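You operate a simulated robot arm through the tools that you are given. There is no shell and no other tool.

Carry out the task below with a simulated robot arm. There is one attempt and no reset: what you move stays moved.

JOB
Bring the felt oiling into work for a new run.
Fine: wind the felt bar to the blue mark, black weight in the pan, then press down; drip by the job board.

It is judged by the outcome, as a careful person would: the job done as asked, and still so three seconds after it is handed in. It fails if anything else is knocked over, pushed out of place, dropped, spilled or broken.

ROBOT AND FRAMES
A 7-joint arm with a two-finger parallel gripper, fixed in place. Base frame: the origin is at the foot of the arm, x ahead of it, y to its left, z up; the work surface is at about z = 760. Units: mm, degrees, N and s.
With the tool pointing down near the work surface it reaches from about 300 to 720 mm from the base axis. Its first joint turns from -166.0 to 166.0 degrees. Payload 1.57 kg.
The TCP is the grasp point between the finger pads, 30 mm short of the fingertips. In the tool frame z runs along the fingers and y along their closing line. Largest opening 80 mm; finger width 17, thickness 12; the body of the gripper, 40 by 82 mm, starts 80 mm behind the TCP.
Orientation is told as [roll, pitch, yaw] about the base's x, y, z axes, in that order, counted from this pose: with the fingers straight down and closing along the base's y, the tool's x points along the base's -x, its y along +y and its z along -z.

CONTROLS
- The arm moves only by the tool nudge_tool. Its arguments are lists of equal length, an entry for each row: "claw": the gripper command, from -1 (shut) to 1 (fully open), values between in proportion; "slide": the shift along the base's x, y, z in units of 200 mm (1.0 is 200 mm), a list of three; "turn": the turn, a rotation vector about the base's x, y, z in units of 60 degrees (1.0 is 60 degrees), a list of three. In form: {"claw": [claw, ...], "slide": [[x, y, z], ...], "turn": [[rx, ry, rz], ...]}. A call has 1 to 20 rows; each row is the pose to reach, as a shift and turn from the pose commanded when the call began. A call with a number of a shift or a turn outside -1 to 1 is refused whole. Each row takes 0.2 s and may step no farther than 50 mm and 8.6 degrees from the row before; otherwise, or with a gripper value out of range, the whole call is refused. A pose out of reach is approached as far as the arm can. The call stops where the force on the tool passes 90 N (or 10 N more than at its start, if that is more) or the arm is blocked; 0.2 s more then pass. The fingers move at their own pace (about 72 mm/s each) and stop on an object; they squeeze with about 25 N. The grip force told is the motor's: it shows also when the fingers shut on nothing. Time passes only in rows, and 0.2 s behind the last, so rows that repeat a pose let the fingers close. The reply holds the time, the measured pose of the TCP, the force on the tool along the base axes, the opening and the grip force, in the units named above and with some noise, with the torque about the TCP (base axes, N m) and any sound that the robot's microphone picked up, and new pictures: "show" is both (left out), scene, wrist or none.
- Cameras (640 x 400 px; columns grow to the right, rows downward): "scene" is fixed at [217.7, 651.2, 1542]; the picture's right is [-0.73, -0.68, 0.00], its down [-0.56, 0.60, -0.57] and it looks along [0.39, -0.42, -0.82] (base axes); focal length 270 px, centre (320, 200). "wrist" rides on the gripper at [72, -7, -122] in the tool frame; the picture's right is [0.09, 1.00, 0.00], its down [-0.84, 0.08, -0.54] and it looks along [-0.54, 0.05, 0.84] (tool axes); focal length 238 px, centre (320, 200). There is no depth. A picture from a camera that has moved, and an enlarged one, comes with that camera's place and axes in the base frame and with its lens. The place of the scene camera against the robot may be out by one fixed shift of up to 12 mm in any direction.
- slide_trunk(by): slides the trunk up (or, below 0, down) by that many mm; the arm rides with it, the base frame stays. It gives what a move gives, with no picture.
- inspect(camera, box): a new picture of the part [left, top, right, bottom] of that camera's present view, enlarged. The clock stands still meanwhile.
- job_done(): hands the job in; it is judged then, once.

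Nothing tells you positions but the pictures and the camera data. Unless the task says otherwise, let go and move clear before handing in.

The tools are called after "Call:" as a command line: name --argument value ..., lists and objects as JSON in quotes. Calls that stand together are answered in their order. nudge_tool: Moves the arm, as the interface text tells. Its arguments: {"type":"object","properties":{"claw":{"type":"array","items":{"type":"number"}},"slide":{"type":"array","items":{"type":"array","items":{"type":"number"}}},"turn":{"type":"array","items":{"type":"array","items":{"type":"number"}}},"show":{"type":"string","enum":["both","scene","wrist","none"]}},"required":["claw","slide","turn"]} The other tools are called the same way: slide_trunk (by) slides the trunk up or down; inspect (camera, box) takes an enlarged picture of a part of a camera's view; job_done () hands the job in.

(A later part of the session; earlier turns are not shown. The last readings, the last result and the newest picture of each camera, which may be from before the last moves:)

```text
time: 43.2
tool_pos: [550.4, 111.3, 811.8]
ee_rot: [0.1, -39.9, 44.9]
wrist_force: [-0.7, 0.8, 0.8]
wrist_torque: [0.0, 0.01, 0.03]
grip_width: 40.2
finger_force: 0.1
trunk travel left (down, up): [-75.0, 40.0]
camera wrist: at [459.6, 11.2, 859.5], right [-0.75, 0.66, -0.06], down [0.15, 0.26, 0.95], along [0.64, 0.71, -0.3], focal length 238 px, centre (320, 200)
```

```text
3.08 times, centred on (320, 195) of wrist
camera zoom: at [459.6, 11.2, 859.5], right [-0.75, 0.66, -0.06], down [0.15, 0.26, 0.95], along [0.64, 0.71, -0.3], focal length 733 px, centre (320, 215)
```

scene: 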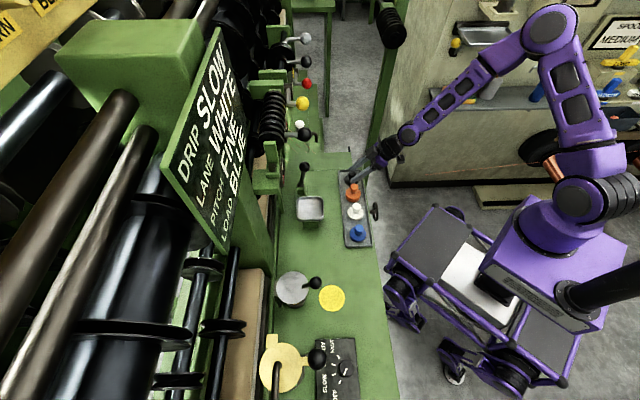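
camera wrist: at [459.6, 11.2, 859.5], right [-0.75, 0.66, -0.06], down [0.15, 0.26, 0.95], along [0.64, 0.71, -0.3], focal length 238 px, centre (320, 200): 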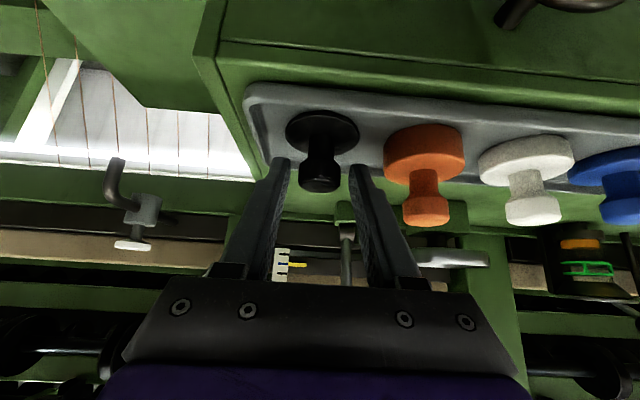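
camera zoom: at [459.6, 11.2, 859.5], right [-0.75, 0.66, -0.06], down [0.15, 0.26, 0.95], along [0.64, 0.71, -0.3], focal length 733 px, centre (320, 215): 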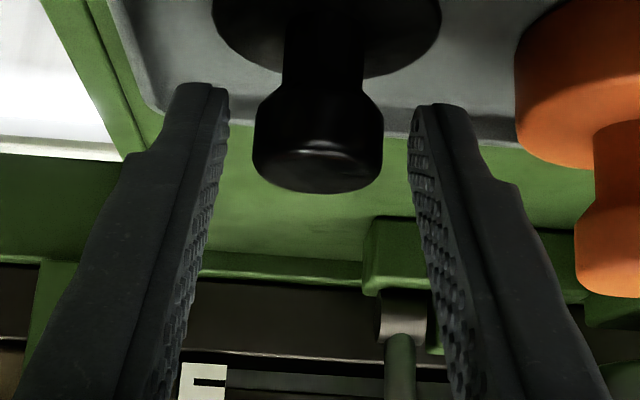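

Good profile view: knob between the pads, disc clear of the fingertips. Closing and lifting a little.

Call:
nudge_tool --claw '[-1, -1, -1, -1, -1, -1, -1]' --slide '[[0, 0, 0], [0, 0, 0], [0, 0, 0], [0, 0, 0.1], [0, 0, 0.3], [0, 0, 0.5], [0, 0, 0.6]]' --turn '[[0, 0, 0], [0, 0, 0], [0, 0, 0], [0, 0, 0], [0, 0, 0], [0, 0, 0], [0, 0, 0]]'

Call:
inspect --camera "wrist" --box '[240, 100, 480, 260]'

```text
time: 44.8
tool_pos: [551.9, 111.2, 928.5]
ee_rot: [0.2, -39.9, 44.9]
wrist_force: [0.4, 0.7, -2.0]
wrist_torque: [-0.03, 0.01, -0.01]
grip_width: 27.1
finger_force: 24.5
trunk travel left (down, up): [-75.0, 40.0]
camera wrist: at [460.5, 11.2, 978.1], right [-0.75, 0.66, -0.06], down [0.15, 0.26, 0.95], along [0.64, 0.71, -0.3], focal length 238 px, centre (320, 200)
```

scene: 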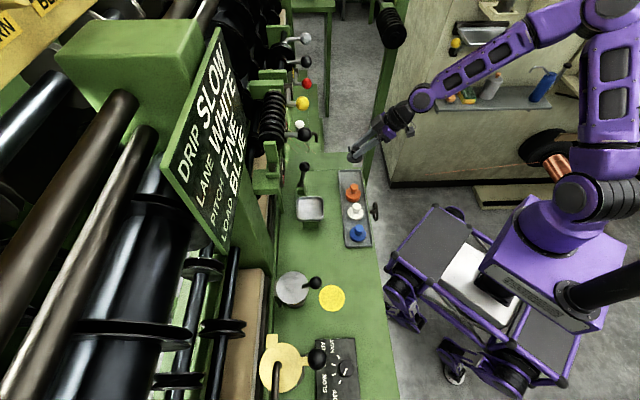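
wrist: 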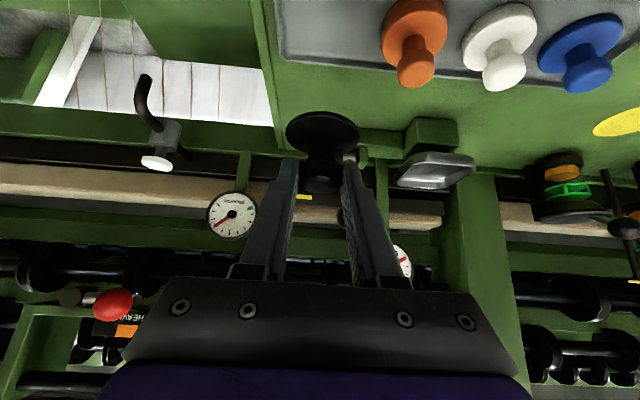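

```text
2.50 times, centred on (360, 180) of wrist
camera zoom: at [460.5, 11.2, 978.1], right [-0.75, 0.66, -0.06], down [0.15, 0.26, 0.95], along [0.64, 0.71, -0.3], focal length 596 px, centre (220, 250)
```

zoom: 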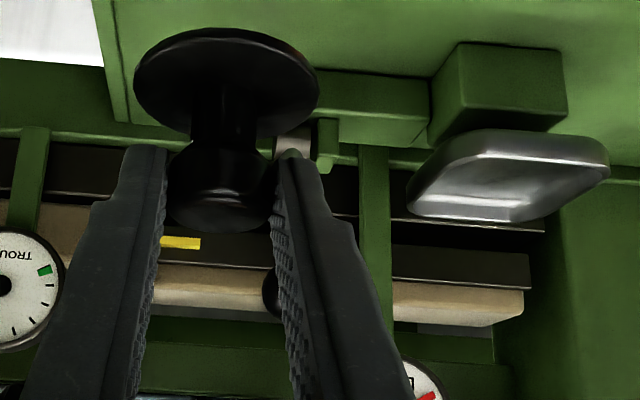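

The black weight is lifted and hanging upright. The pan looks centred near [547,334] with its rim about z 832; I'll move part-way and take a closer look.

Call:
nudge_tool --claw '[-1, -1, -1, -1, -1]' --slide '[[-0.015, 0.15, 0.05], [-0.03, 0.32, 0.05], [-0.045, 0.49, 0.05], [-0.06, 0.65, 0.05], [-0.0725, 0.717, 0.05]]' --turn '[[0, 0, 0], [0, 0, 0], [0, 0, 0], [0, 0, 0], [0, 0, 0]]'

Call:
inspect --camera "wrist" --box '[260, 60, 500, 220]'

Call:
inspect --camera "wrist" --box '[200, 160, 460, 300]'

```text
time: 46.0
tool_pos: [536.4, 253.5, 942.0]
ee_rot: [-0.1, -39.9, 44.7]
wrist_force: [-0.1, -0.2, -2.1]
wrist_torque: [-0.01, 0.04, 0.01]
grip_width: 27.2
finger_force: 25.2
trunk travel left (down, up): [-75.0, 40.0]
camera wrist: at [445.5, 153.7, 988.9], right [-0.75, 0.66, -0.06], down [0.15, 0.26, 0.95], along [0.64, 0.71, -0.3], focal length 238 px, centre (320, 200)
```

scene: 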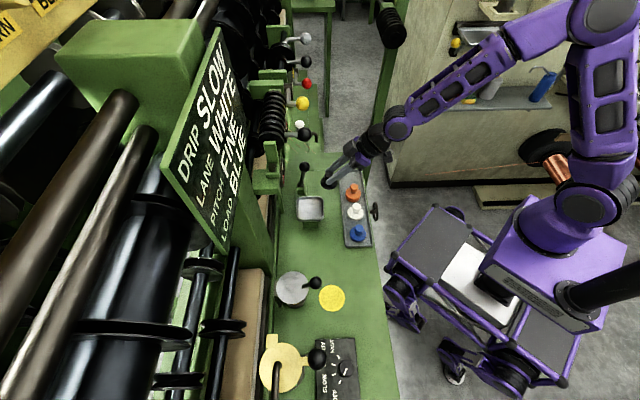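
wrist: 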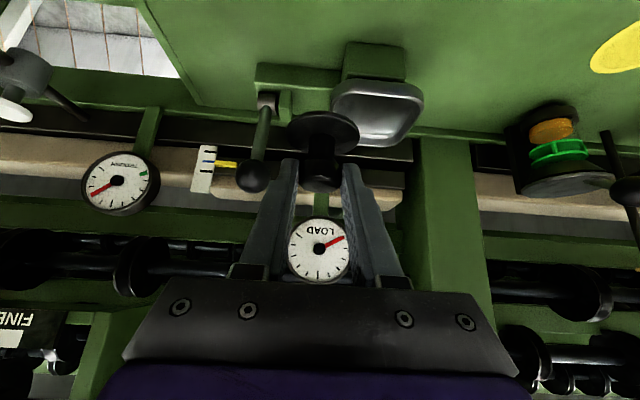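

```text
2.50 times, centred on (380, 140) of wrist
camera zoom: at [445.5, 153.7, 988.9], right [-0.75, 0.66, -0.06], down [0.15, 0.26, 0.95], along [0.64, 0.71, -0.3], focal length 596 px, centre (170, 350)
```

zoom: 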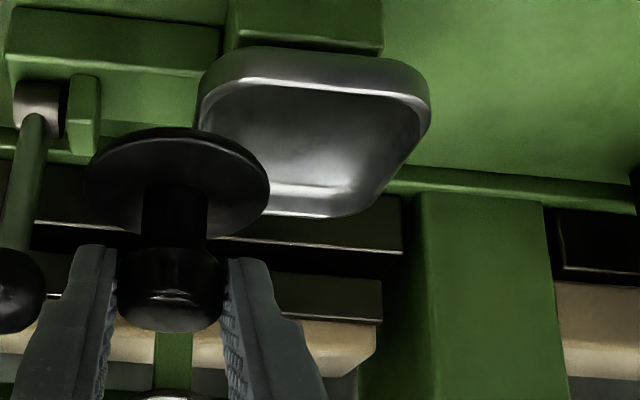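

```text
2.46 times, centred on (330, 230) of wrist
camera zoom: at [445.5, 153.7, 988.9], right [-0.75, 0.66, -0.06], down [0.15, 0.26, 0.95], along [0.64, 0.71, -0.3], focal length 587 px, centre (295, 126)
```

zoom: 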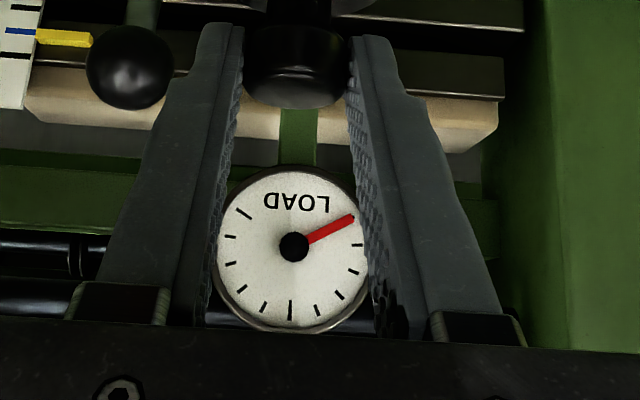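

The pan is roughly at u≈151, v≈626, rim z≈843. I'll bring the weight above it at a safe height and check alignment.

Call:
nudge_tool --claw '[-1, -1, -1, -1]' --slide '[[0.01, 0.13, 0], [0.02, 0.26, 0], [0.0355, 0.382, 0], [0.0355, 0.382, -0.06]]' --turn '[[0, 0, 0], [0, 0, 0], [0, 0, 0], [0, 0, 0]]'

Call:
inspect --camera "wrist" --box '[220, 60, 420, 240]'

Call:
inspect --camera "scene" --box '[260, 140, 380, 260]'

```text
time: 47.0
tool_pos: [543.8, 330.7, 928.8]
ee_rot: [0.0, -39.9, 44.9]
wrist_force: [0.9, 0.2, -0.9]
wrist_torque: [-0.02, 0.03, -0.01]
grip_width: 27.3
finger_force: 25.0
trunk travel left (down, up): [-75.0, 40.0]
camera wrist: at [452.2, 231.1, 977.0], right [-0.75, 0.66, -0.06], down [0.15, 0.26, 0.95], along [0.64, 0.71, -0.3], focal length 238 px, centre (320, 200)
```

scene: 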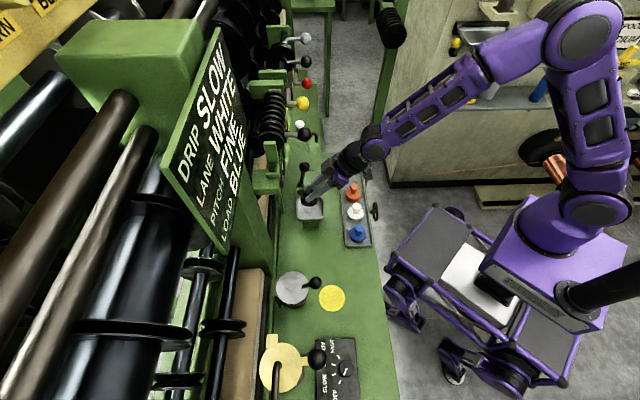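
wrist: 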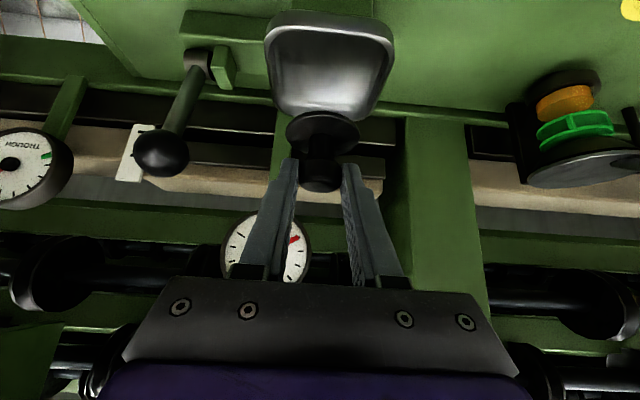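

```text
2.22 times, centred on (320, 150) of wrist
camera zoom: at [452.2, 231.1, 977.0], right [-0.75, 0.66, -0.06], down [0.15, 0.26, 0.95], along [0.64, 0.71, -0.3], focal length 530 px, centre (320, 311)
```

zoom: 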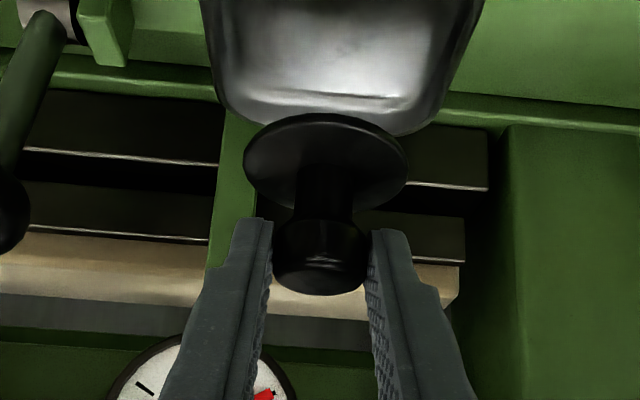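

```text
3.33 times, centred on (320, 200) of scene
camera zoom: at [217.7, 651.2, 1542.0], right [-0.73, -0.68, 0.0], down [-0.56, 0.6, -0.57], along [0.39, -0.42, -0.82], focal length 901 px, centre (320, 200)
```

zoom: 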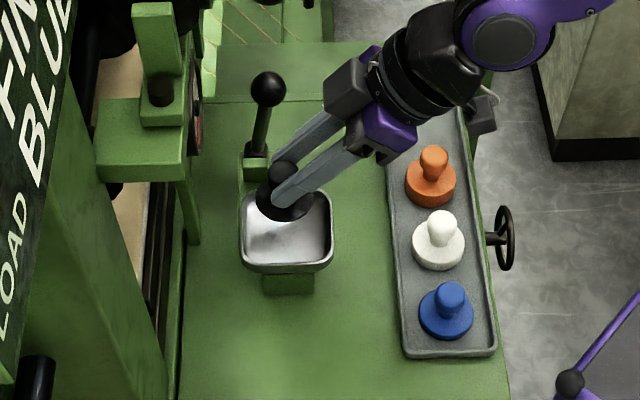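

Call:
inspect --camera "wrist" --box '[240, 0, 420, 130]'

```text
3.08 times, centred on (330, 65) of wrist
camera zoom: at [452.2, 231.1, 977.0], right [-0.75, 0.66, -0.06], down [0.15, 0.26, 0.95], along [0.64, 0.71, -0.3], focal length 733 px, centre (289, 615)
```

zoom: 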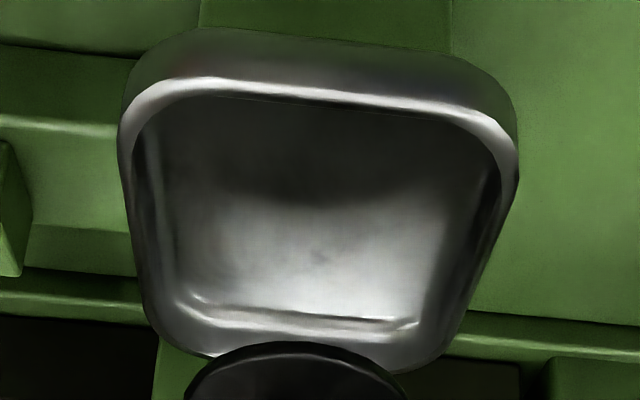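

The weight is centred over the pan to within a couple of millimetres. I'll lower it most of the way, then in small steps while watching force.

Call:
nudge_tool --claw '[-1, -1, -1, -1]' --slide '[[-0.004, -0.004, -0.06], [-0.004, -0.004, -0.12], [-0.004, -0.004, -0.165], [-0.004, -0.004, -0.165]]' --turn '[[0, 0, 0], [0, 0, 0], [0, 0, 0], [0, 0, 0]]'

Call:
inspect --camera "wrist" --box '[220, 40, 420, 220]'

Call:
inspect --camera "scene" --box '[280, 160, 360, 240]'

```text
time: 48.0
tool_pos: [542.6, 329.9, 895.6]
ee_rot: [0.0, -39.9, 44.9]
wrist_force: [1.0, -0.6, -2.2]
wrist_torque: [0.0, 0.04, -0.03]
grip_width: 27.0
finger_force: 24.9
trunk travel left (down, up): [-75.0, 40.0]
camera wrist: at [451.4, 230.7, 943.9], right [-0.75, 0.66, -0.06], down [0.15, 0.26, 0.95], along [0.64, 0.71, -0.3], focal length 238 px, centre (320, 200)
```

scene: 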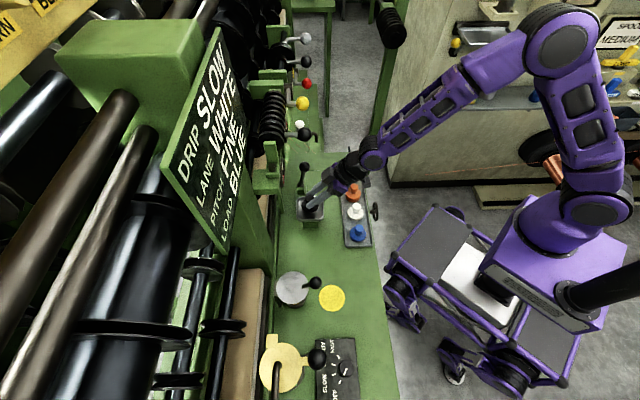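
wrist: 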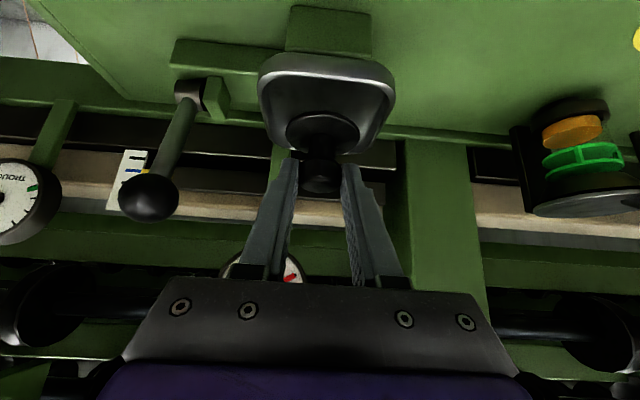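

```text
2.22 times, centred on (320, 130) of wrist
camera zoom: at [451.4, 230.7, 943.9], right [-0.75, 0.66, -0.06], down [0.15, 0.26, 0.95], along [0.64, 0.71, -0.3], focal length 530 px, centre (320, 356)
```

zoom: 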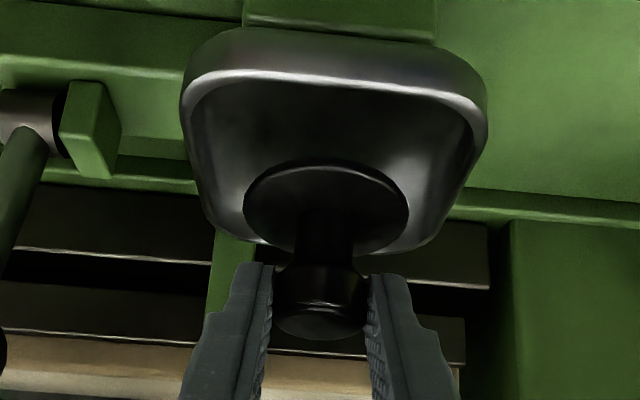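

```text
5.00 times, centred on (320, 200) of scene
camera zoom: at [217.7, 651.2, 1542.0], right [-0.73, -0.68, 0.0], down [-0.56, 0.6, -0.57], along [0.39, -0.42, -0.82], focal length 1352 px, centre (320, 200)
```

zoom: 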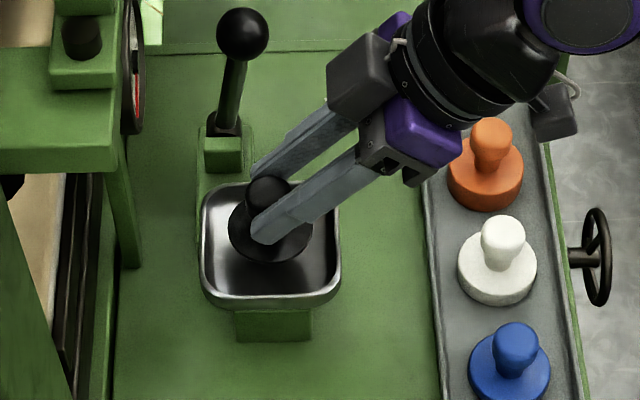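

Call:
nudge_tool --claw '[-1, -1, -1]' --slide '[[0, 0, -0.015], [0, 0, -0.03], [0, 0, -0.03]]' --turn '[[0, 0, 0], [0, 0, 0], [0, 0, 0]]' --show "none"

```text
time: 48.8
tool_pos: [542.2, 330.0, 889.9]
ee_rot: [0.0, -39.9, 44.8]
wrist_force: [-0.3, 0.4, -2.3]
wrist_torque: [0.0, 0.04, 0.02]
grip_width: 27.4
finger_force: 25.0
trunk travel left (down, up): [-75.0, 40.0]
```

Call:
nudge_tool --claw '[-1, -1, -1]' --slide '[[0, 0, -0.01], [0, 0, -0.02], [0, 0, -0.02]]' --turn '[[0, 0, 0], [0, 0, 0], [0, 0, 0]]' --show "none"

```text
time: 49.6
tool_pos: [542.3, 329.1, 886.3]
ee_rot: [-0.1, -40.0, 44.9]
wrist_force: [0.1, -0.1, -0.8]
wrist_torque: [-0.03, 0.01, -0.01]
grip_width: 27.0
finger_force: 25.0
trunk travel left (down, up): [-75.0, 40.0]
```

Call:
nudge_tool --claw '[-1, -1, -1]' --slide '[[0, 0, -0.0075], [0, 0, -0.015], [0, 0, -0.015]]' --turn '[[0, 0, 0], [0, 0, 0], [0, 0, 0]]' --show "wrist"

Call:
inspect --camera "wrist" --box '[220, 40, 420, 220]'

```text
time: 50.4
tool_pos: [542.0, 329.6, 882.5]
ee_rot: [0.0, -40.0, 44.8]
wrist_force: [-0.3, 0.3, -1.7]
wrist_torque: [-0.02, 0.02, -0.01]
grip_width: 27.1
finger_force: 25.0
trunk travel left (down, up): [-75.0, 40.0]
camera wrist: at [451.6, 230.3, 931.9], right [-0.75, 0.66, -0.06], down [0.15, 0.26, 0.95], along [0.64, 0.71, -0.3], focal length 238 px, centre (320, 200)
```

wrist: 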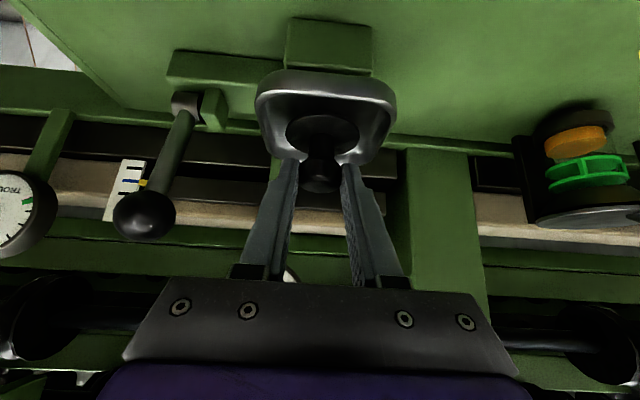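

```text
2.22 times, centred on (320, 130) of wrist
camera zoom: at [451.6, 230.3, 931.9], right [-0.75, 0.66, -0.06], down [0.15, 0.26, 0.95], along [0.64, 0.71, -0.3], focal length 530 px, centre (320, 356)
```

zoom: 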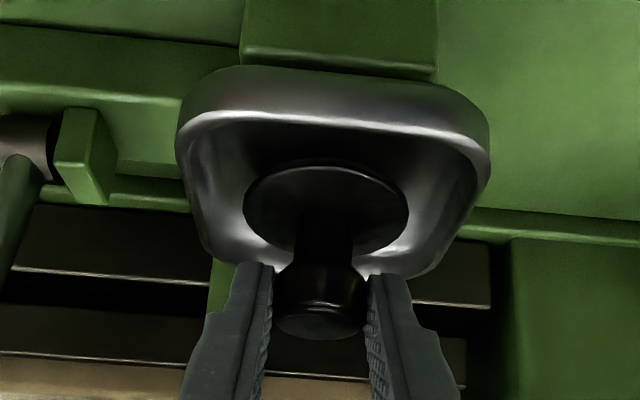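

Call:
nudge_tool --claw '[-1, -1, -1]' --slide '[[0, 0, -0.0075], [0, 0, -0.015], [0, 0, -0.015]]' --turn '[[0, 0, 0], [0, 0, 0], [0, 0, 0]]' --show "none"

```text
time: 51.2
tool_pos: [542.6, 329.2, 881.4]
ee_rot: [0.0, -39.9, 45.0]
wrist_force: [0.5, -0.1, -2.2]
wrist_torque: [-0.05, 0.03, -0.02]
grip_width: 27.1
finger_force: 25.1
trunk travel left (down, up): [-75.0, 40.0]
```

Call:
nudge_tool --claw '[-1, -1, -1]' --slide '[[0, 0, -0.0075], [0, 0, -0.015], [0, 0, -0.015]]' --turn '[[0, 0, 0], [0, 0, 0], [0, 0, 0]]' --show "none"

```text
time: 52.0
tool_pos: [543.0, 329.4, 876.8]
ee_rot: [0.0, -39.9, 44.9]
wrist_force: [-0.3, 0.1, -1.5]
wrist_torque: [-0.04, 0.03, -0.02]
grip_width: 27.3
finger_force: 25.1
trunk travel left (down, up): [-75.0, 40.0]
```

Call:
nudge_tool --claw '[-1, -1, -1]' --slide '[[0, 0, -0.0075], [0, 0, -0.015], [0, 0, -0.015]]' --turn '[[0, 0, 0], [0, 0, 0], [0, 0, 0]]' --show "wrist"

Call:
inspect --camera "wrist" --box '[220, 60, 420, 220]'

Call:
inspect --camera "scene" --box '[280, 160, 360, 240]'

```text
time: 52.8
tool_pos: [542.5, 328.6, 873.6]
ee_rot: [0.0, -39.9, 45.0]
wrist_force: [-0.1, 0.6, -1.7]
wrist_torque: [-0.03, 0.04, 0.02]
grip_width: 27.4
finger_force: 25.2
trunk travel left (down, up): [-75.0, 40.0]
camera wrist: at [451.4, 230.1, 922.0], right [-0.75, 0.66, -0.06], down [0.15, 0.26, 0.95], along [0.64, 0.71, -0.3], focal length 238 px, centre (320, 200)
```

wrist: 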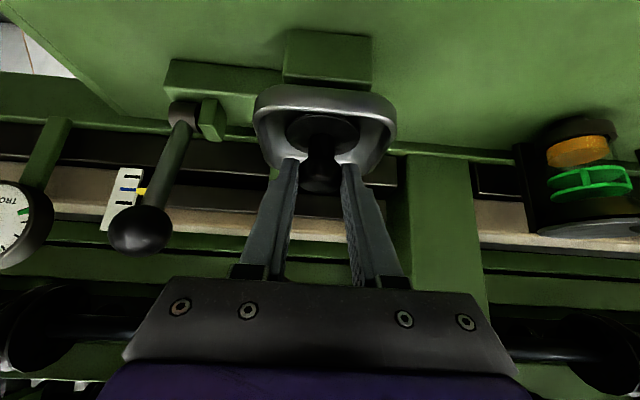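

```text
2.50 times, centred on (320, 140) of wrist
camera zoom: at [451.4, 230.1, 922.0], right [-0.75, 0.66, -0.06], down [0.15, 0.26, 0.95], along [0.64, 0.71, -0.3], focal length 596 px, centre (320, 350)
```

zoom: 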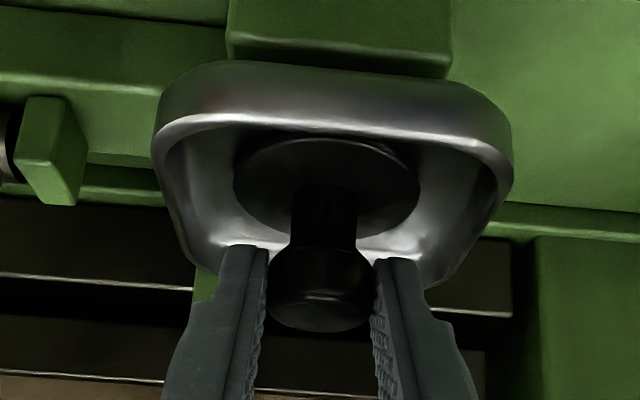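

```text
5.00 times, centred on (320, 200) of scene
camera zoom: at [217.7, 651.2, 1542.0], right [-0.73, -0.68, 0.0], down [-0.56, 0.6, -0.57], along [0.39, -0.42, -0.82], focal length 1352 px, centre (320, 200)
```

zoom: 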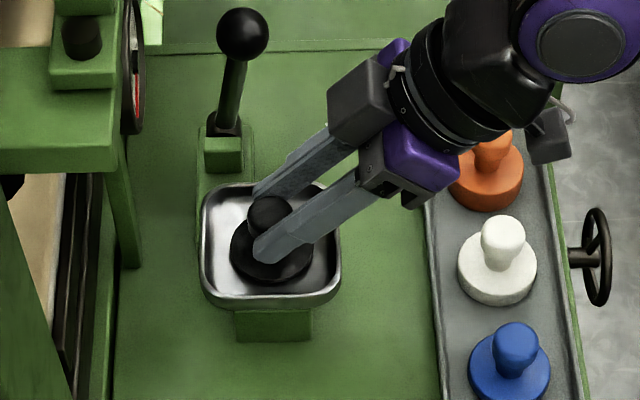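

Call:
nudge_tool --claw '[-1, -1, -1]' --slide '[[0, 0, -0.0075], [0, 0, -0.015], [0, 0, -0.015]]' --turn '[[0, 0, 0], [0, 0, 0], [0, 0, 0]]' --show "none"

```text
time: 53.6
tool_pos: [543.2, 330.0, 872.1]
ee_rot: [0.0, -40.1, 44.9]
wrist_force: [-2.3, -2.6, 11.3]
wrist_torque: [-0.16, 0.19, 0.01]
grip_width: 27.2
finger_force: 25.1
trunk travel left (down, up): [-75.0, 40.0]
```

Contact: the weight is on the pan floor. I'll ease off slightly, open, and withdraw along the tool axis.

Call:
nudge_tool --claw '[-1, -0.6, 0, 0.1, 0.1, 0.1, 0.1, 0.1]' --slide '[[0, 0, 0.007], [0, 0, 0.007], [0, 0, 0.007], [0, 0, 0.007], [0, 0, 0.007], [-0.05, -0.05, 0.09], [-0.12, -0.12, 0.21], [-0.18, -0.18, 0.31]]' --turn '[[0, 0, 0], [0, 0, 0], [0, 0, 0], [0, 0, 0], [0, 0, 0], [0, 0, 0], [0, 0, 0], [0, 0, 0]]'

Call:
inspect --camera "wrist" --box '[160, 60, 480, 260]'

Call:
inspect --camera "scene" --box '[280, 140, 380, 260]'

```text
time: 55.4
tool_pos: [505.5, 293.8, 933.6]
ee_rot: [0.1, -39.9, 44.9]
wrist_force: [0.1, -0.1, -0.6]
wrist_torque: [-0.03, -0.01, -0.02]
grip_width: 43.9
finger_force: 0.1
trunk travel left (down, up): [-75.0, 40.0]
camera wrist: at [414.7, 194.2, 982.4], right [-0.75, 0.66, -0.06], down [0.15, 0.26, 0.95], along [0.64, 0.71, -0.3], focal length 238 px, centre (320, 200)
```

scene: 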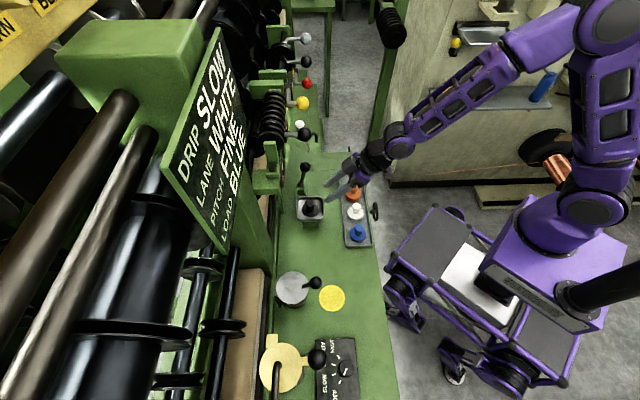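
wrist: 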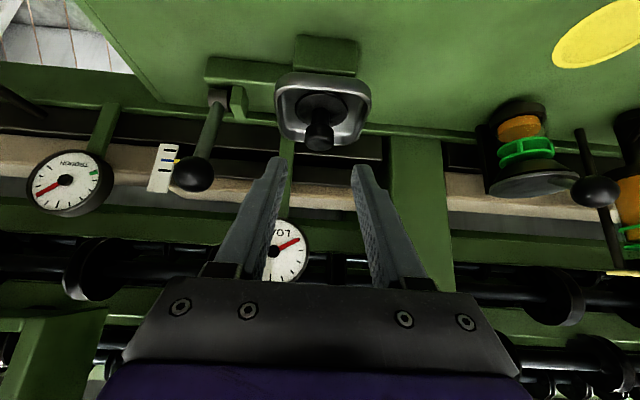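

```text
2.00 times, centred on (320, 160) of wrist
camera zoom: at [414.7, 194.2, 982.4], right [-0.75, 0.66, -0.06], down [0.15, 0.26, 0.95], along [0.64, 0.71, -0.3], focal length 477 px, centre (320, 280)
```

zoom: 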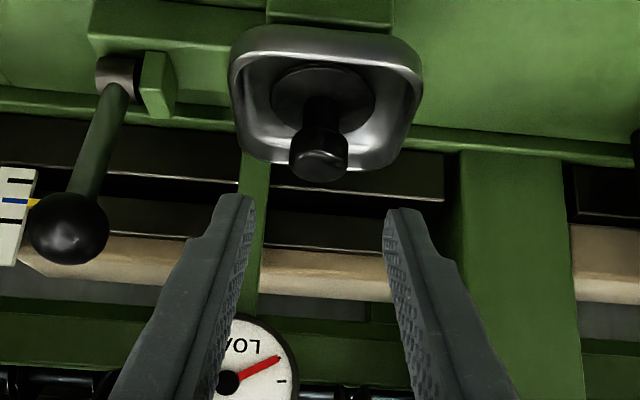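

```text
3.33 times, centred on (330, 200) of scene
camera zoom: at [217.7, 651.2, 1542.0], right [-0.73, -0.68, 0.0], down [-0.56, 0.6, -0.57], along [0.39, -0.42, -0.82], focal length 901 px, centre (287, 200)
```

zoom: 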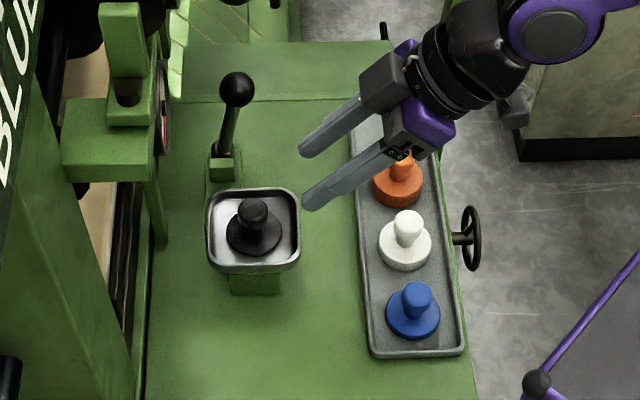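

The black weight sits in the pan. Now the press lever: its ball is around u≈259, v≈638, z≈898, pivoting about an axis along the bench. I'll approach it from the operator side to check alignment.

Call:
nudge_tool --claw '[0.3, 0.5, 0.5, 0.5, 0.5]' --slide '[[0.05, -0.03, 0.12], [0.2, -0.13, 0.127], [0.35, -0.23, 0.127], [0.4655, -0.311, 0.127], [0.4655, -0.311, 0.127]]' --turn '[[0, 0, 0], [0, 0, 0], [0, 0, 0], [0, 0, 0], [0, 0, 0]]'

Call:
inspect --camera "wrist" --box '[220, 60, 420, 260]'

```text
time: 56.6
tool_pos: [598.2, 231.2, 959.3]
ee_rot: [0.0, -39.9, 44.9]
wrist_force: [-0.8, -0.5, 0.1]
wrist_torque: [-0.03, -0.02, -0.01]
grip_width: 60.1
finger_force: 0.0
trunk travel left (down, up): [-75.0, 40.0]
camera wrist: at [507.7, 130.7, 1008.0], right [-0.75, 0.66, -0.06], down [0.15, 0.26, 0.95], along [0.64, 0.71, -0.3], focal length 238 px, centre (320, 200)
```

scene: 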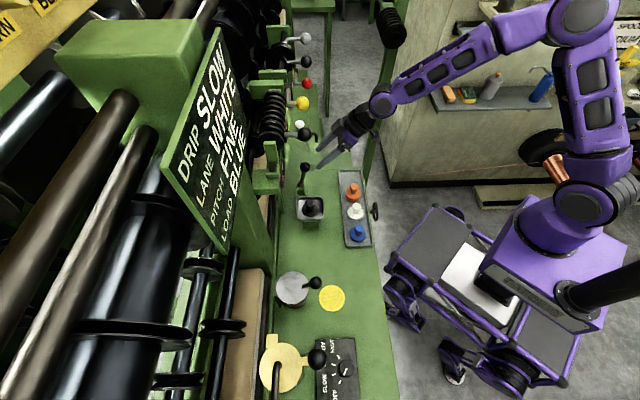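
wrist: 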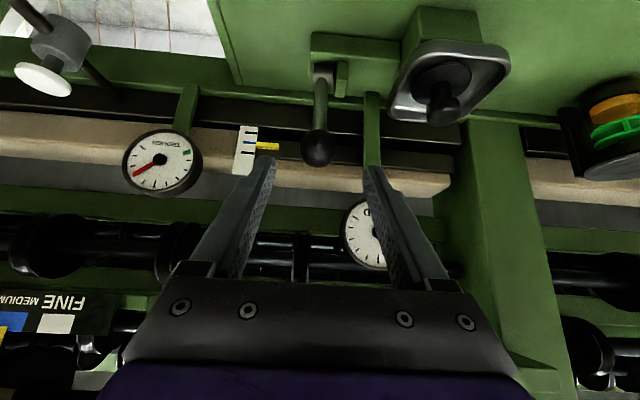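

```text
2.00 times, centred on (320, 160) of wrist
camera zoom: at [507.7, 130.7, 1008.0], right [-0.75, 0.66, -0.06], down [0.15, 0.26, 0.95], along [0.64, 0.71, -0.3], focal length 477 px, centre (320, 280)
```

zoom: 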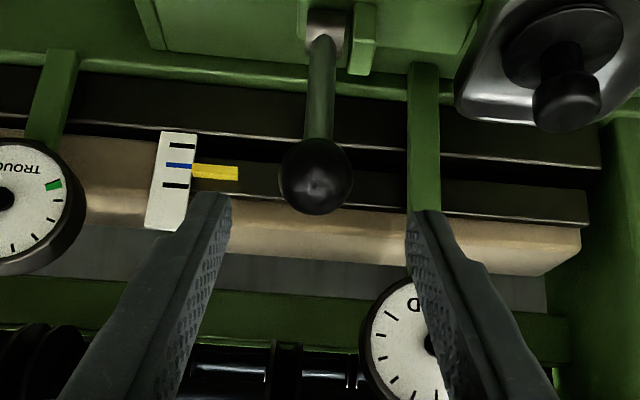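

The ball lies almost on the tool axis, about 75 mm ahead. I'll advance along the axis so the fingers straddle it.

Call:
nudge_tool --claw '[0.5, 0.5, 0.5, 0.5]' --slide '[[0.045, 0.03, -0.077], [0.08, 0.065, -0.134], [0.13, 0.114, -0.211], [0.13, 0.114, -0.211]]' --turn '[[0, 0, 0], [0, 0, 0], [0, 0, 0], [0, 0, 0]]'

Call:
inspect --camera "wrist" --box '[220, 80, 420, 280]'

Call:
inspect --camera "scene" --box '[270, 120, 370, 220]'

```text
time: 57.6
tool_pos: [626.4, 253.8, 916.2]
ee_rot: [0.0, -39.8, 44.8]
wrist_force: [0.2, -0.8, -0.3]
wrist_torque: [0.02, 0.01, 0.0]
grip_width: 59.8
finger_force: 0.1
trunk travel left (down, up): [-75.0, 40.0]
camera wrist: at [535.4, 154.5, 964.8], right [-0.75, 0.66, -0.06], down [0.15, 0.26, 0.95], along [0.64, 0.71, -0.3], focal length 238 px, centre (320, 200)
```

scene: 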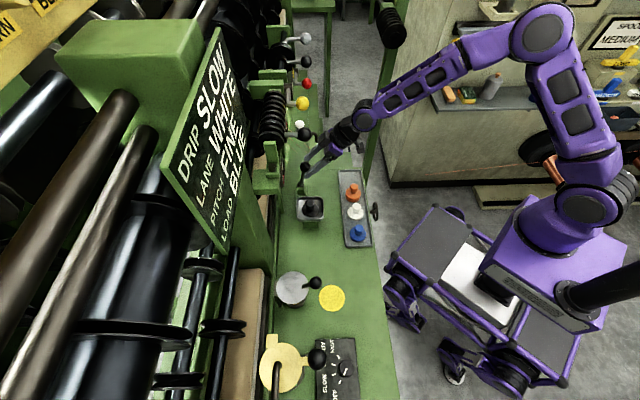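
wrist: 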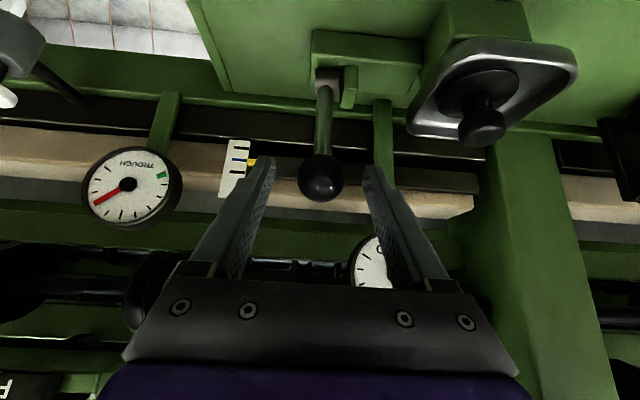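

```text
2.00 times, centred on (320, 180) of wrist
camera zoom: at [535.4, 154.5, 964.8], right [-0.75, 0.66, -0.06], down [0.15, 0.26, 0.95], along [0.64, 0.71, -0.3], focal length 477 px, centre (320, 240)
```

zoom: 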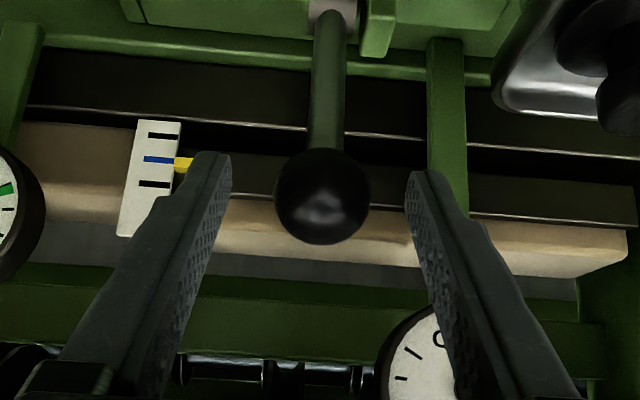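

```text
4.00 times, centred on (320, 170) of scene
camera zoom: at [217.7, 651.2, 1542.0], right [-0.73, -0.68, 0.0], down [-0.56, 0.6, -0.57], along [0.39, -0.42, -0.82], focal length 1082 px, centre (320, 320)
```

zoom: 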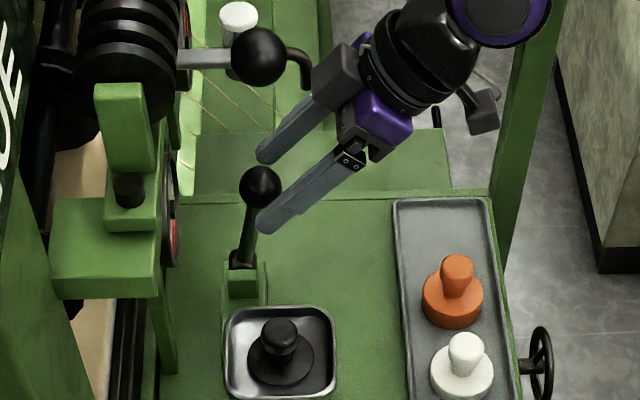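

Call:
nudge_tool --claw '[0.5, 0.5, -1, -1, -1, -1]' --slide '[[0.018, 0.018, -0.031], [0.018, 0.018, -0.031], [0.018, 0.018, -0.031], [0.018, 0.018, -0.031], [0.018, 0.018, -0.031], [0.018, 0.018, -0.031]]' --turn '[[0, 0, 0], [0, 0, 0], [0, 0, 0], [0, 0, 0], [0, 0, 0], [0, 0, 0]]' --show "wrist"

```text
time: 59.0
tool_pos: [628.8, 258.9, 910.5]
ee_rot: [0.0, -39.9, 45.0]
wrist_force: [-2.1, 4.0, -0.5]
wrist_torque: [0.15, -0.05, 0.08]
grip_width: 32.9
finger_force: 41.2
trunk travel left (down, up): [-75.0, 40.0]
camera wrist: at [538.6, 159.2, 959.3], right [-0.75, 0.66, -0.06], down [0.15, 0.26, 0.95], along [0.64, 0.71, -0.3], focal length 238 px, centre (320, 200)
```

wrist: 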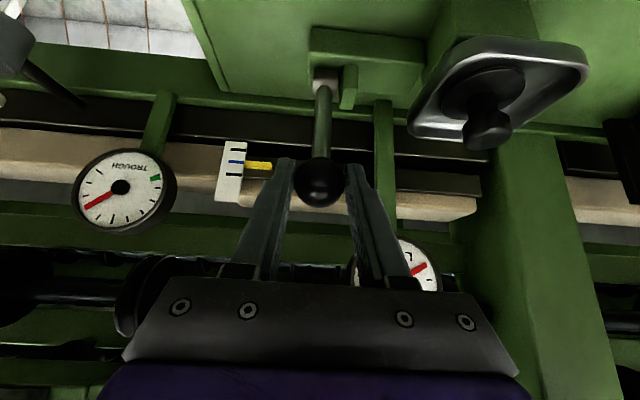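

The ball is held. I'll test a small pull toward the operator along the lever's arc and watch the force.

Call:
nudge_tool --claw '[-1, -1, -1]' --slide '[[-0.0168, -0.0168, -0.007], [-0.0336, -0.0336, -0.015], [-0.0336, -0.0336, -0.015]]' --turn '[[0, 0, 0], [0, 0, 0], [0, 0, 0]]' --show "wrist"

```text
time: 59.8
tool_pos: [623.8, 253.0, 909.2]
ee_rot: [-0.1, -40.0, 45.1]
wrist_force: [3.5, 12.7, 6.4]
wrist_torque: [0.96, -0.93, 0.07]
grip_width: 33.1
finger_force: 41.3
trunk travel left (down, up): [-75.0, 40.0]
camera wrist: at [532.4, 153.1, 957.1], right [-0.75, 0.66, -0.06], down [0.15, 0.26, 0.95], along [0.64, 0.71, -0.3], focal length 238 px, centre (320, 200)
```

wrist: 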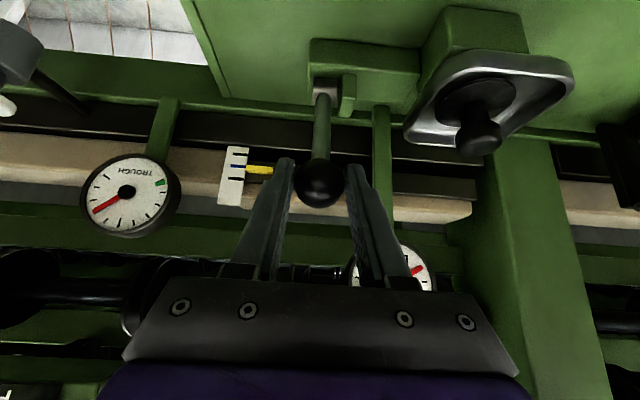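

It moves with moderate resistance. I'll continue the pull along the arc.

Call:
nudge_tool --claw '[-1, -1, -1, -1]' --slide '[[-0.0348, -0.0348, -0.015], [-0.0696, -0.0696, -0.034], [-0.105, -0.105, -0.06], [-0.105, -0.105, -0.06]]' --turn '[[0, 0, 0], [0, 0, 0], [0, 0, 0], [0, 0, 0]]' --show "wrist"

```text
time: 60.8
tool_pos: [601.6, 230.2, 892.9]
ee_rot: [0.0, -39.7, 44.9]
wrist_force: [-0.8, 12.3, 2.0]
wrist_torque: [0.76, -0.61, 0.14]
grip_width: 32.8
finger_force: 40.8
trunk travel left (down, up): [-75.0, 40.0]
camera wrist: at [511.0, 131.5, 943.4], right [-0.75, 0.65, -0.06], down [0.15, 0.26, 0.95], along [0.64, 0.71, -0.3], focal length 238 px, centre (320, 200)
```

wrist: 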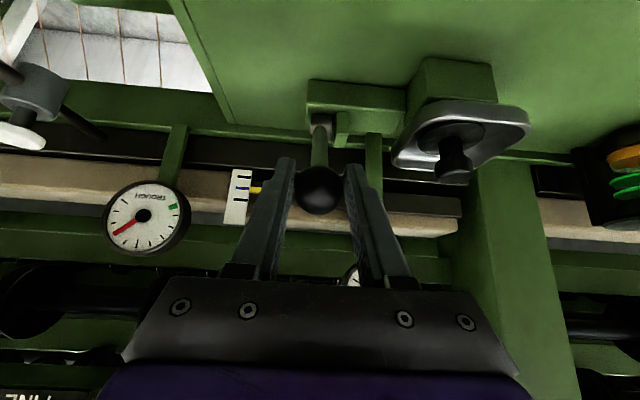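

The motion fits a 100 mm arc about the pivot; the lever is now about 36° down. I'll keep following the arc.

Call:
nudge_tool --claw '[-1, -1, -1, -1, -1]' --slide '[[-0.028, -0.028, -0.034], [-0.053, -0.053, -0.072], [-0.079, -0.079, -0.115], [-0.1, -0.1, -0.16], [-0.1, -0.1, -0.16]]' --turn '[[0, 0, 0], [0, 0, 0], [0, 0, 0], [0, 0, 0], [0, 0, 0]]' --show "wrist"

Call:
inspect --camera "wrist" --box '[200, 60, 480, 300]'

```text
time: 62.0
tool_pos: [580.1, 209.5, 863.3]
ee_rot: [0.0, -39.9, 44.8]
wrist_force: [0.1, -0.9, 0.8]
wrist_torque: [0.0, -0.01, 0.02]
grip_width: 0.1
finger_force: 21.3
trunk travel left (down, up): [-75.0, 40.0]
camera wrist: at [490.8, 110.4, 912.3], right [-0.75, 0.66, -0.06], down [0.15, 0.26, 0.95], along [0.64, 0.71, -0.3], focal length 238 px, centre (320, 200)
```

wrist: 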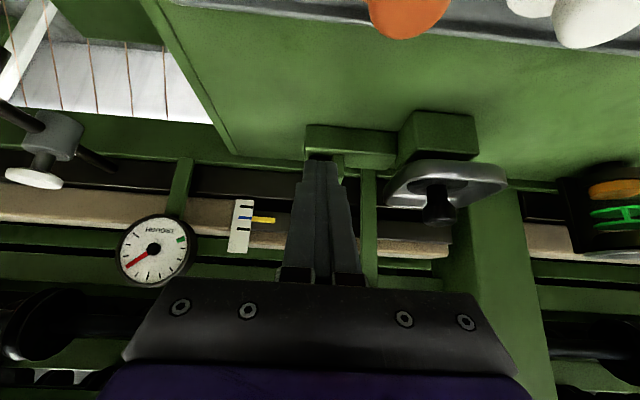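

```text
1.67 times, centred on (340, 180) of wrist
camera zoom: at [490.8, 110.4, 912.3], right [-0.75, 0.66, -0.06], down [0.15, 0.26, 0.95], along [0.64, 0.71, -0.3], focal length 397 px, centre (287, 233)
```

zoom: 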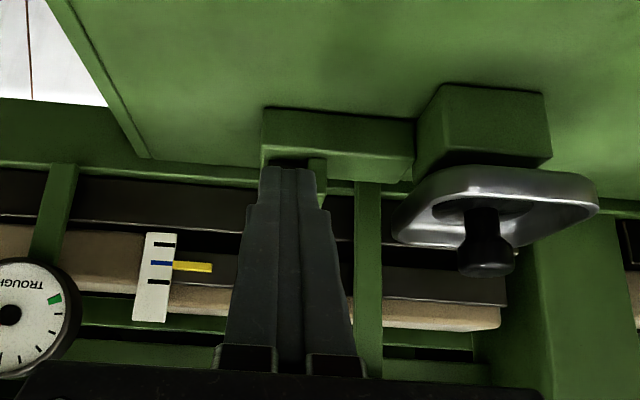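

The ball slipped out of the fingers. I'll check where the lever is now.

Call:
inspect --camera "scene" --box '[270, 120, 370, 240]'

```text
3.33 times, centred on (320, 180) of scene
camera zoom: at [217.7, 651.2, 1542.0], right [-0.73, -0.68, 0.0], down [-0.56, 0.6, -0.57], along [0.39, -0.42, -0.82], focal length 901 px, centre (320, 267)
```

zoom: 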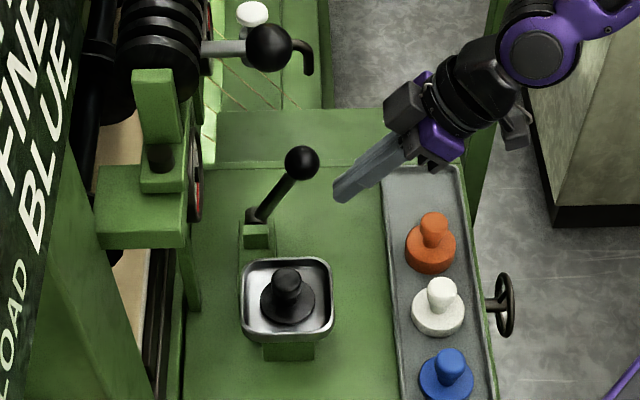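

Call:
nudge_tool --claw '[-1, 0, 0.5, 0.5]' --slide '[[-0.05, -0.05, 0.1], [-0.1, -0.1, 0.25], [-0.15, -0.15, 0.4], [-0.15, -0.15, 0.4]]' --turn '[[0, 0, 0], [0, 0, 0], [0, 0, 0], [0, 0, 0]]'

Call:
inspect --camera "wrist" --box '[200, 60, 480, 300]'

```text
time: 63.0
tool_pos: [552.2, 182.3, 945.7]
ee_rot: [0.0, -39.8, 45.0]
wrist_force: [1.1, -0.6, -0.3]
wrist_torque: [0.01, -0.01, 0.0]
grip_width: 60.1
finger_force: 0.1
trunk travel left (down, up): [-75.0, 40.0]
camera wrist: at [460.6, 81.9, 994.0], right [-0.75, 0.66, -0.06], down [0.15, 0.26, 0.95], along [0.64, 0.71, -0.3], focal length 238 px, centre (320, 200)
```

scene: 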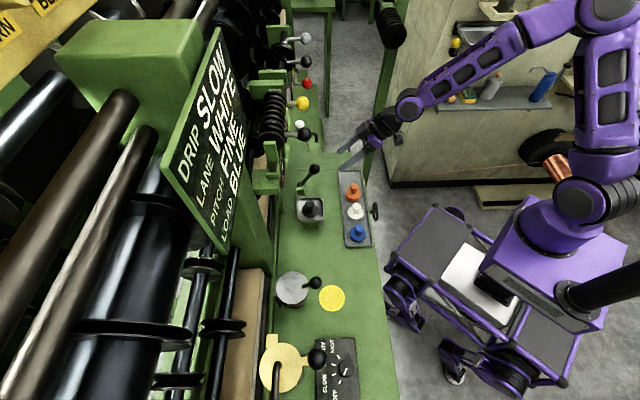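
wrist: 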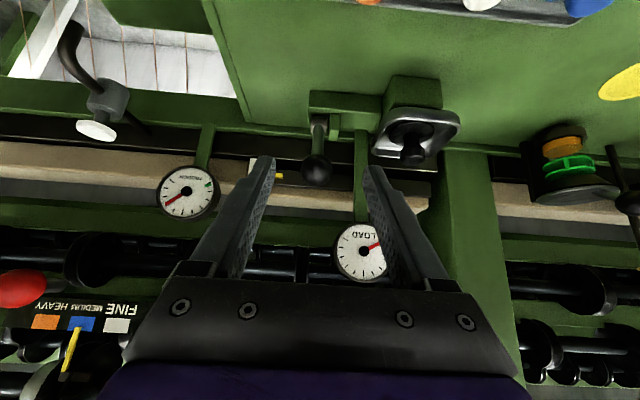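

```text
1.67 times, centred on (340, 180) of wrist
camera zoom: at [460.6, 81.9, 994.0], right [-0.75, 0.66, -0.06], down [0.15, 0.26, 0.95], along [0.64, 0.71, -0.3], focal length 397 px, centre (287, 233)
```

zoom: 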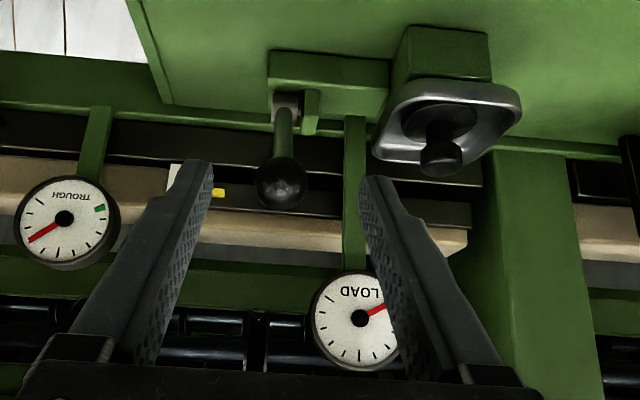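

The lever stayed where it slipped, about 30° from vertical, held by its own friction. I'll regrip the ball deeper between the pads and continue pressing down along the arc.

Call:
nudge_tool --claw '[0.5, 0.5, 0.5, 0.5]' --slide '[[0.0849, 0.0849, 0.1], [0.187, 0.187, -0.072], [0.297, 0.297, -0.258], [0.297, 0.297, -0.258]]' --turn '[[0, 0, 0], [0, 0, 0], [0, 0, 0], [0, 0, 0]]' --show "wrist"

Call:
inspect --camera "wrist" --box '[220, 80, 420, 280]'

```text
time: 64.0
tool_pos: [610.3, 240.4, 891.2]
ee_rot: [0.0, -39.9, 44.9]
wrist_force: [0.7, 0.3, 1.2]
wrist_torque: [-0.01, -0.01, 0.0]
grip_width: 59.9
finger_force: 0.2
trunk travel left (down, up): [-75.0, 40.0]
camera wrist: at [519.3, 140.8, 939.1], right [-0.75, 0.66, -0.06], down [0.15, 0.26, 0.95], along [0.64, 0.71, -0.3], focal length 238 px, centre (320, 200)
```

wrist: 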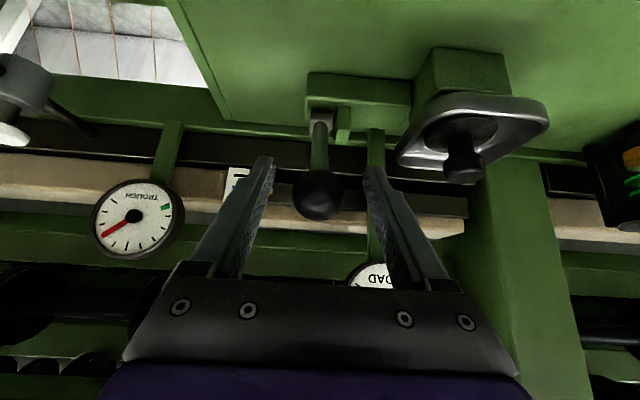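

```text
2.00 times, centred on (320, 180) of wrist
camera zoom: at [519.3, 140.8, 939.1], right [-0.75, 0.66, -0.06], down [0.15, 0.26, 0.95], along [0.64, 0.71, -0.3], focal length 477 px, centre (320, 240)
```

zoom: 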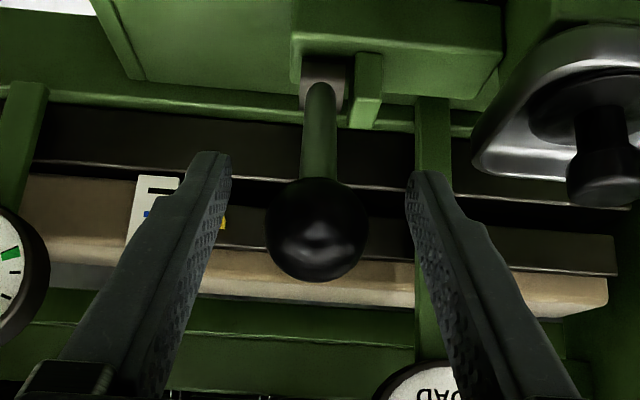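

Call:
nudge_tool --claw '[0.5, 0.5, -1, -1, -1, -1]' --slide '[[0.029, 0.029, 0.0015], [0.029, 0.029, 0.0015], [0.029, 0.029, 0.0015], [0.029, 0.029, 0.0015], [0.029, 0.029, 0.0015], [0.029, 0.029, 0.0015]]' --turn '[[0, 0, 0], [0, 0, 0], [0, 0, 0], [0, 0, 0], [0, 0, 0], [0, 0, 0]]' --show "wrist"

Call:
inspect --camera "wrist" --box '[220, 80, 420, 280]'

```text
time: 65.4
tool_pos: [617.3, 246.5, 891.9]
ee_rot: [0.0, -39.8, 44.8]
wrist_force: [2.8, -1.1, -1.1]
wrist_torque: [0.09, -0.11, -0.03]
grip_width: 33.2
finger_force: 40.7
trunk travel left (down, up): [-75.0, 40.0]
camera wrist: at [525.8, 146.7, 939.8], right [-0.75, 0.66, -0.06], down [0.15, 0.26, 0.95], along [0.64, 0.71, -0.3], focal length 238 px, centre (320, 200)
```

wrist: 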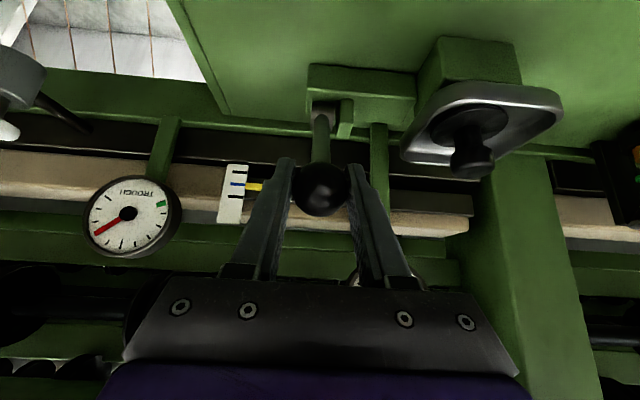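

```text
2.00 times, centred on (320, 180) of wrist
camera zoom: at [525.8, 146.7, 939.8], right [-0.75, 0.66, -0.06], down [0.15, 0.26, 0.95], along [0.64, 0.71, -0.3], focal length 477 px, centre (320, 240)
```

zoom: 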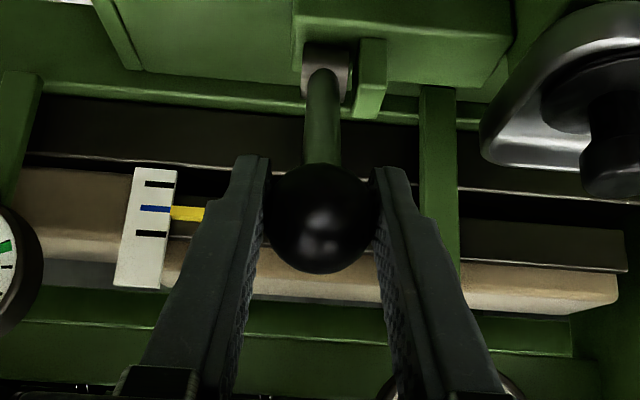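

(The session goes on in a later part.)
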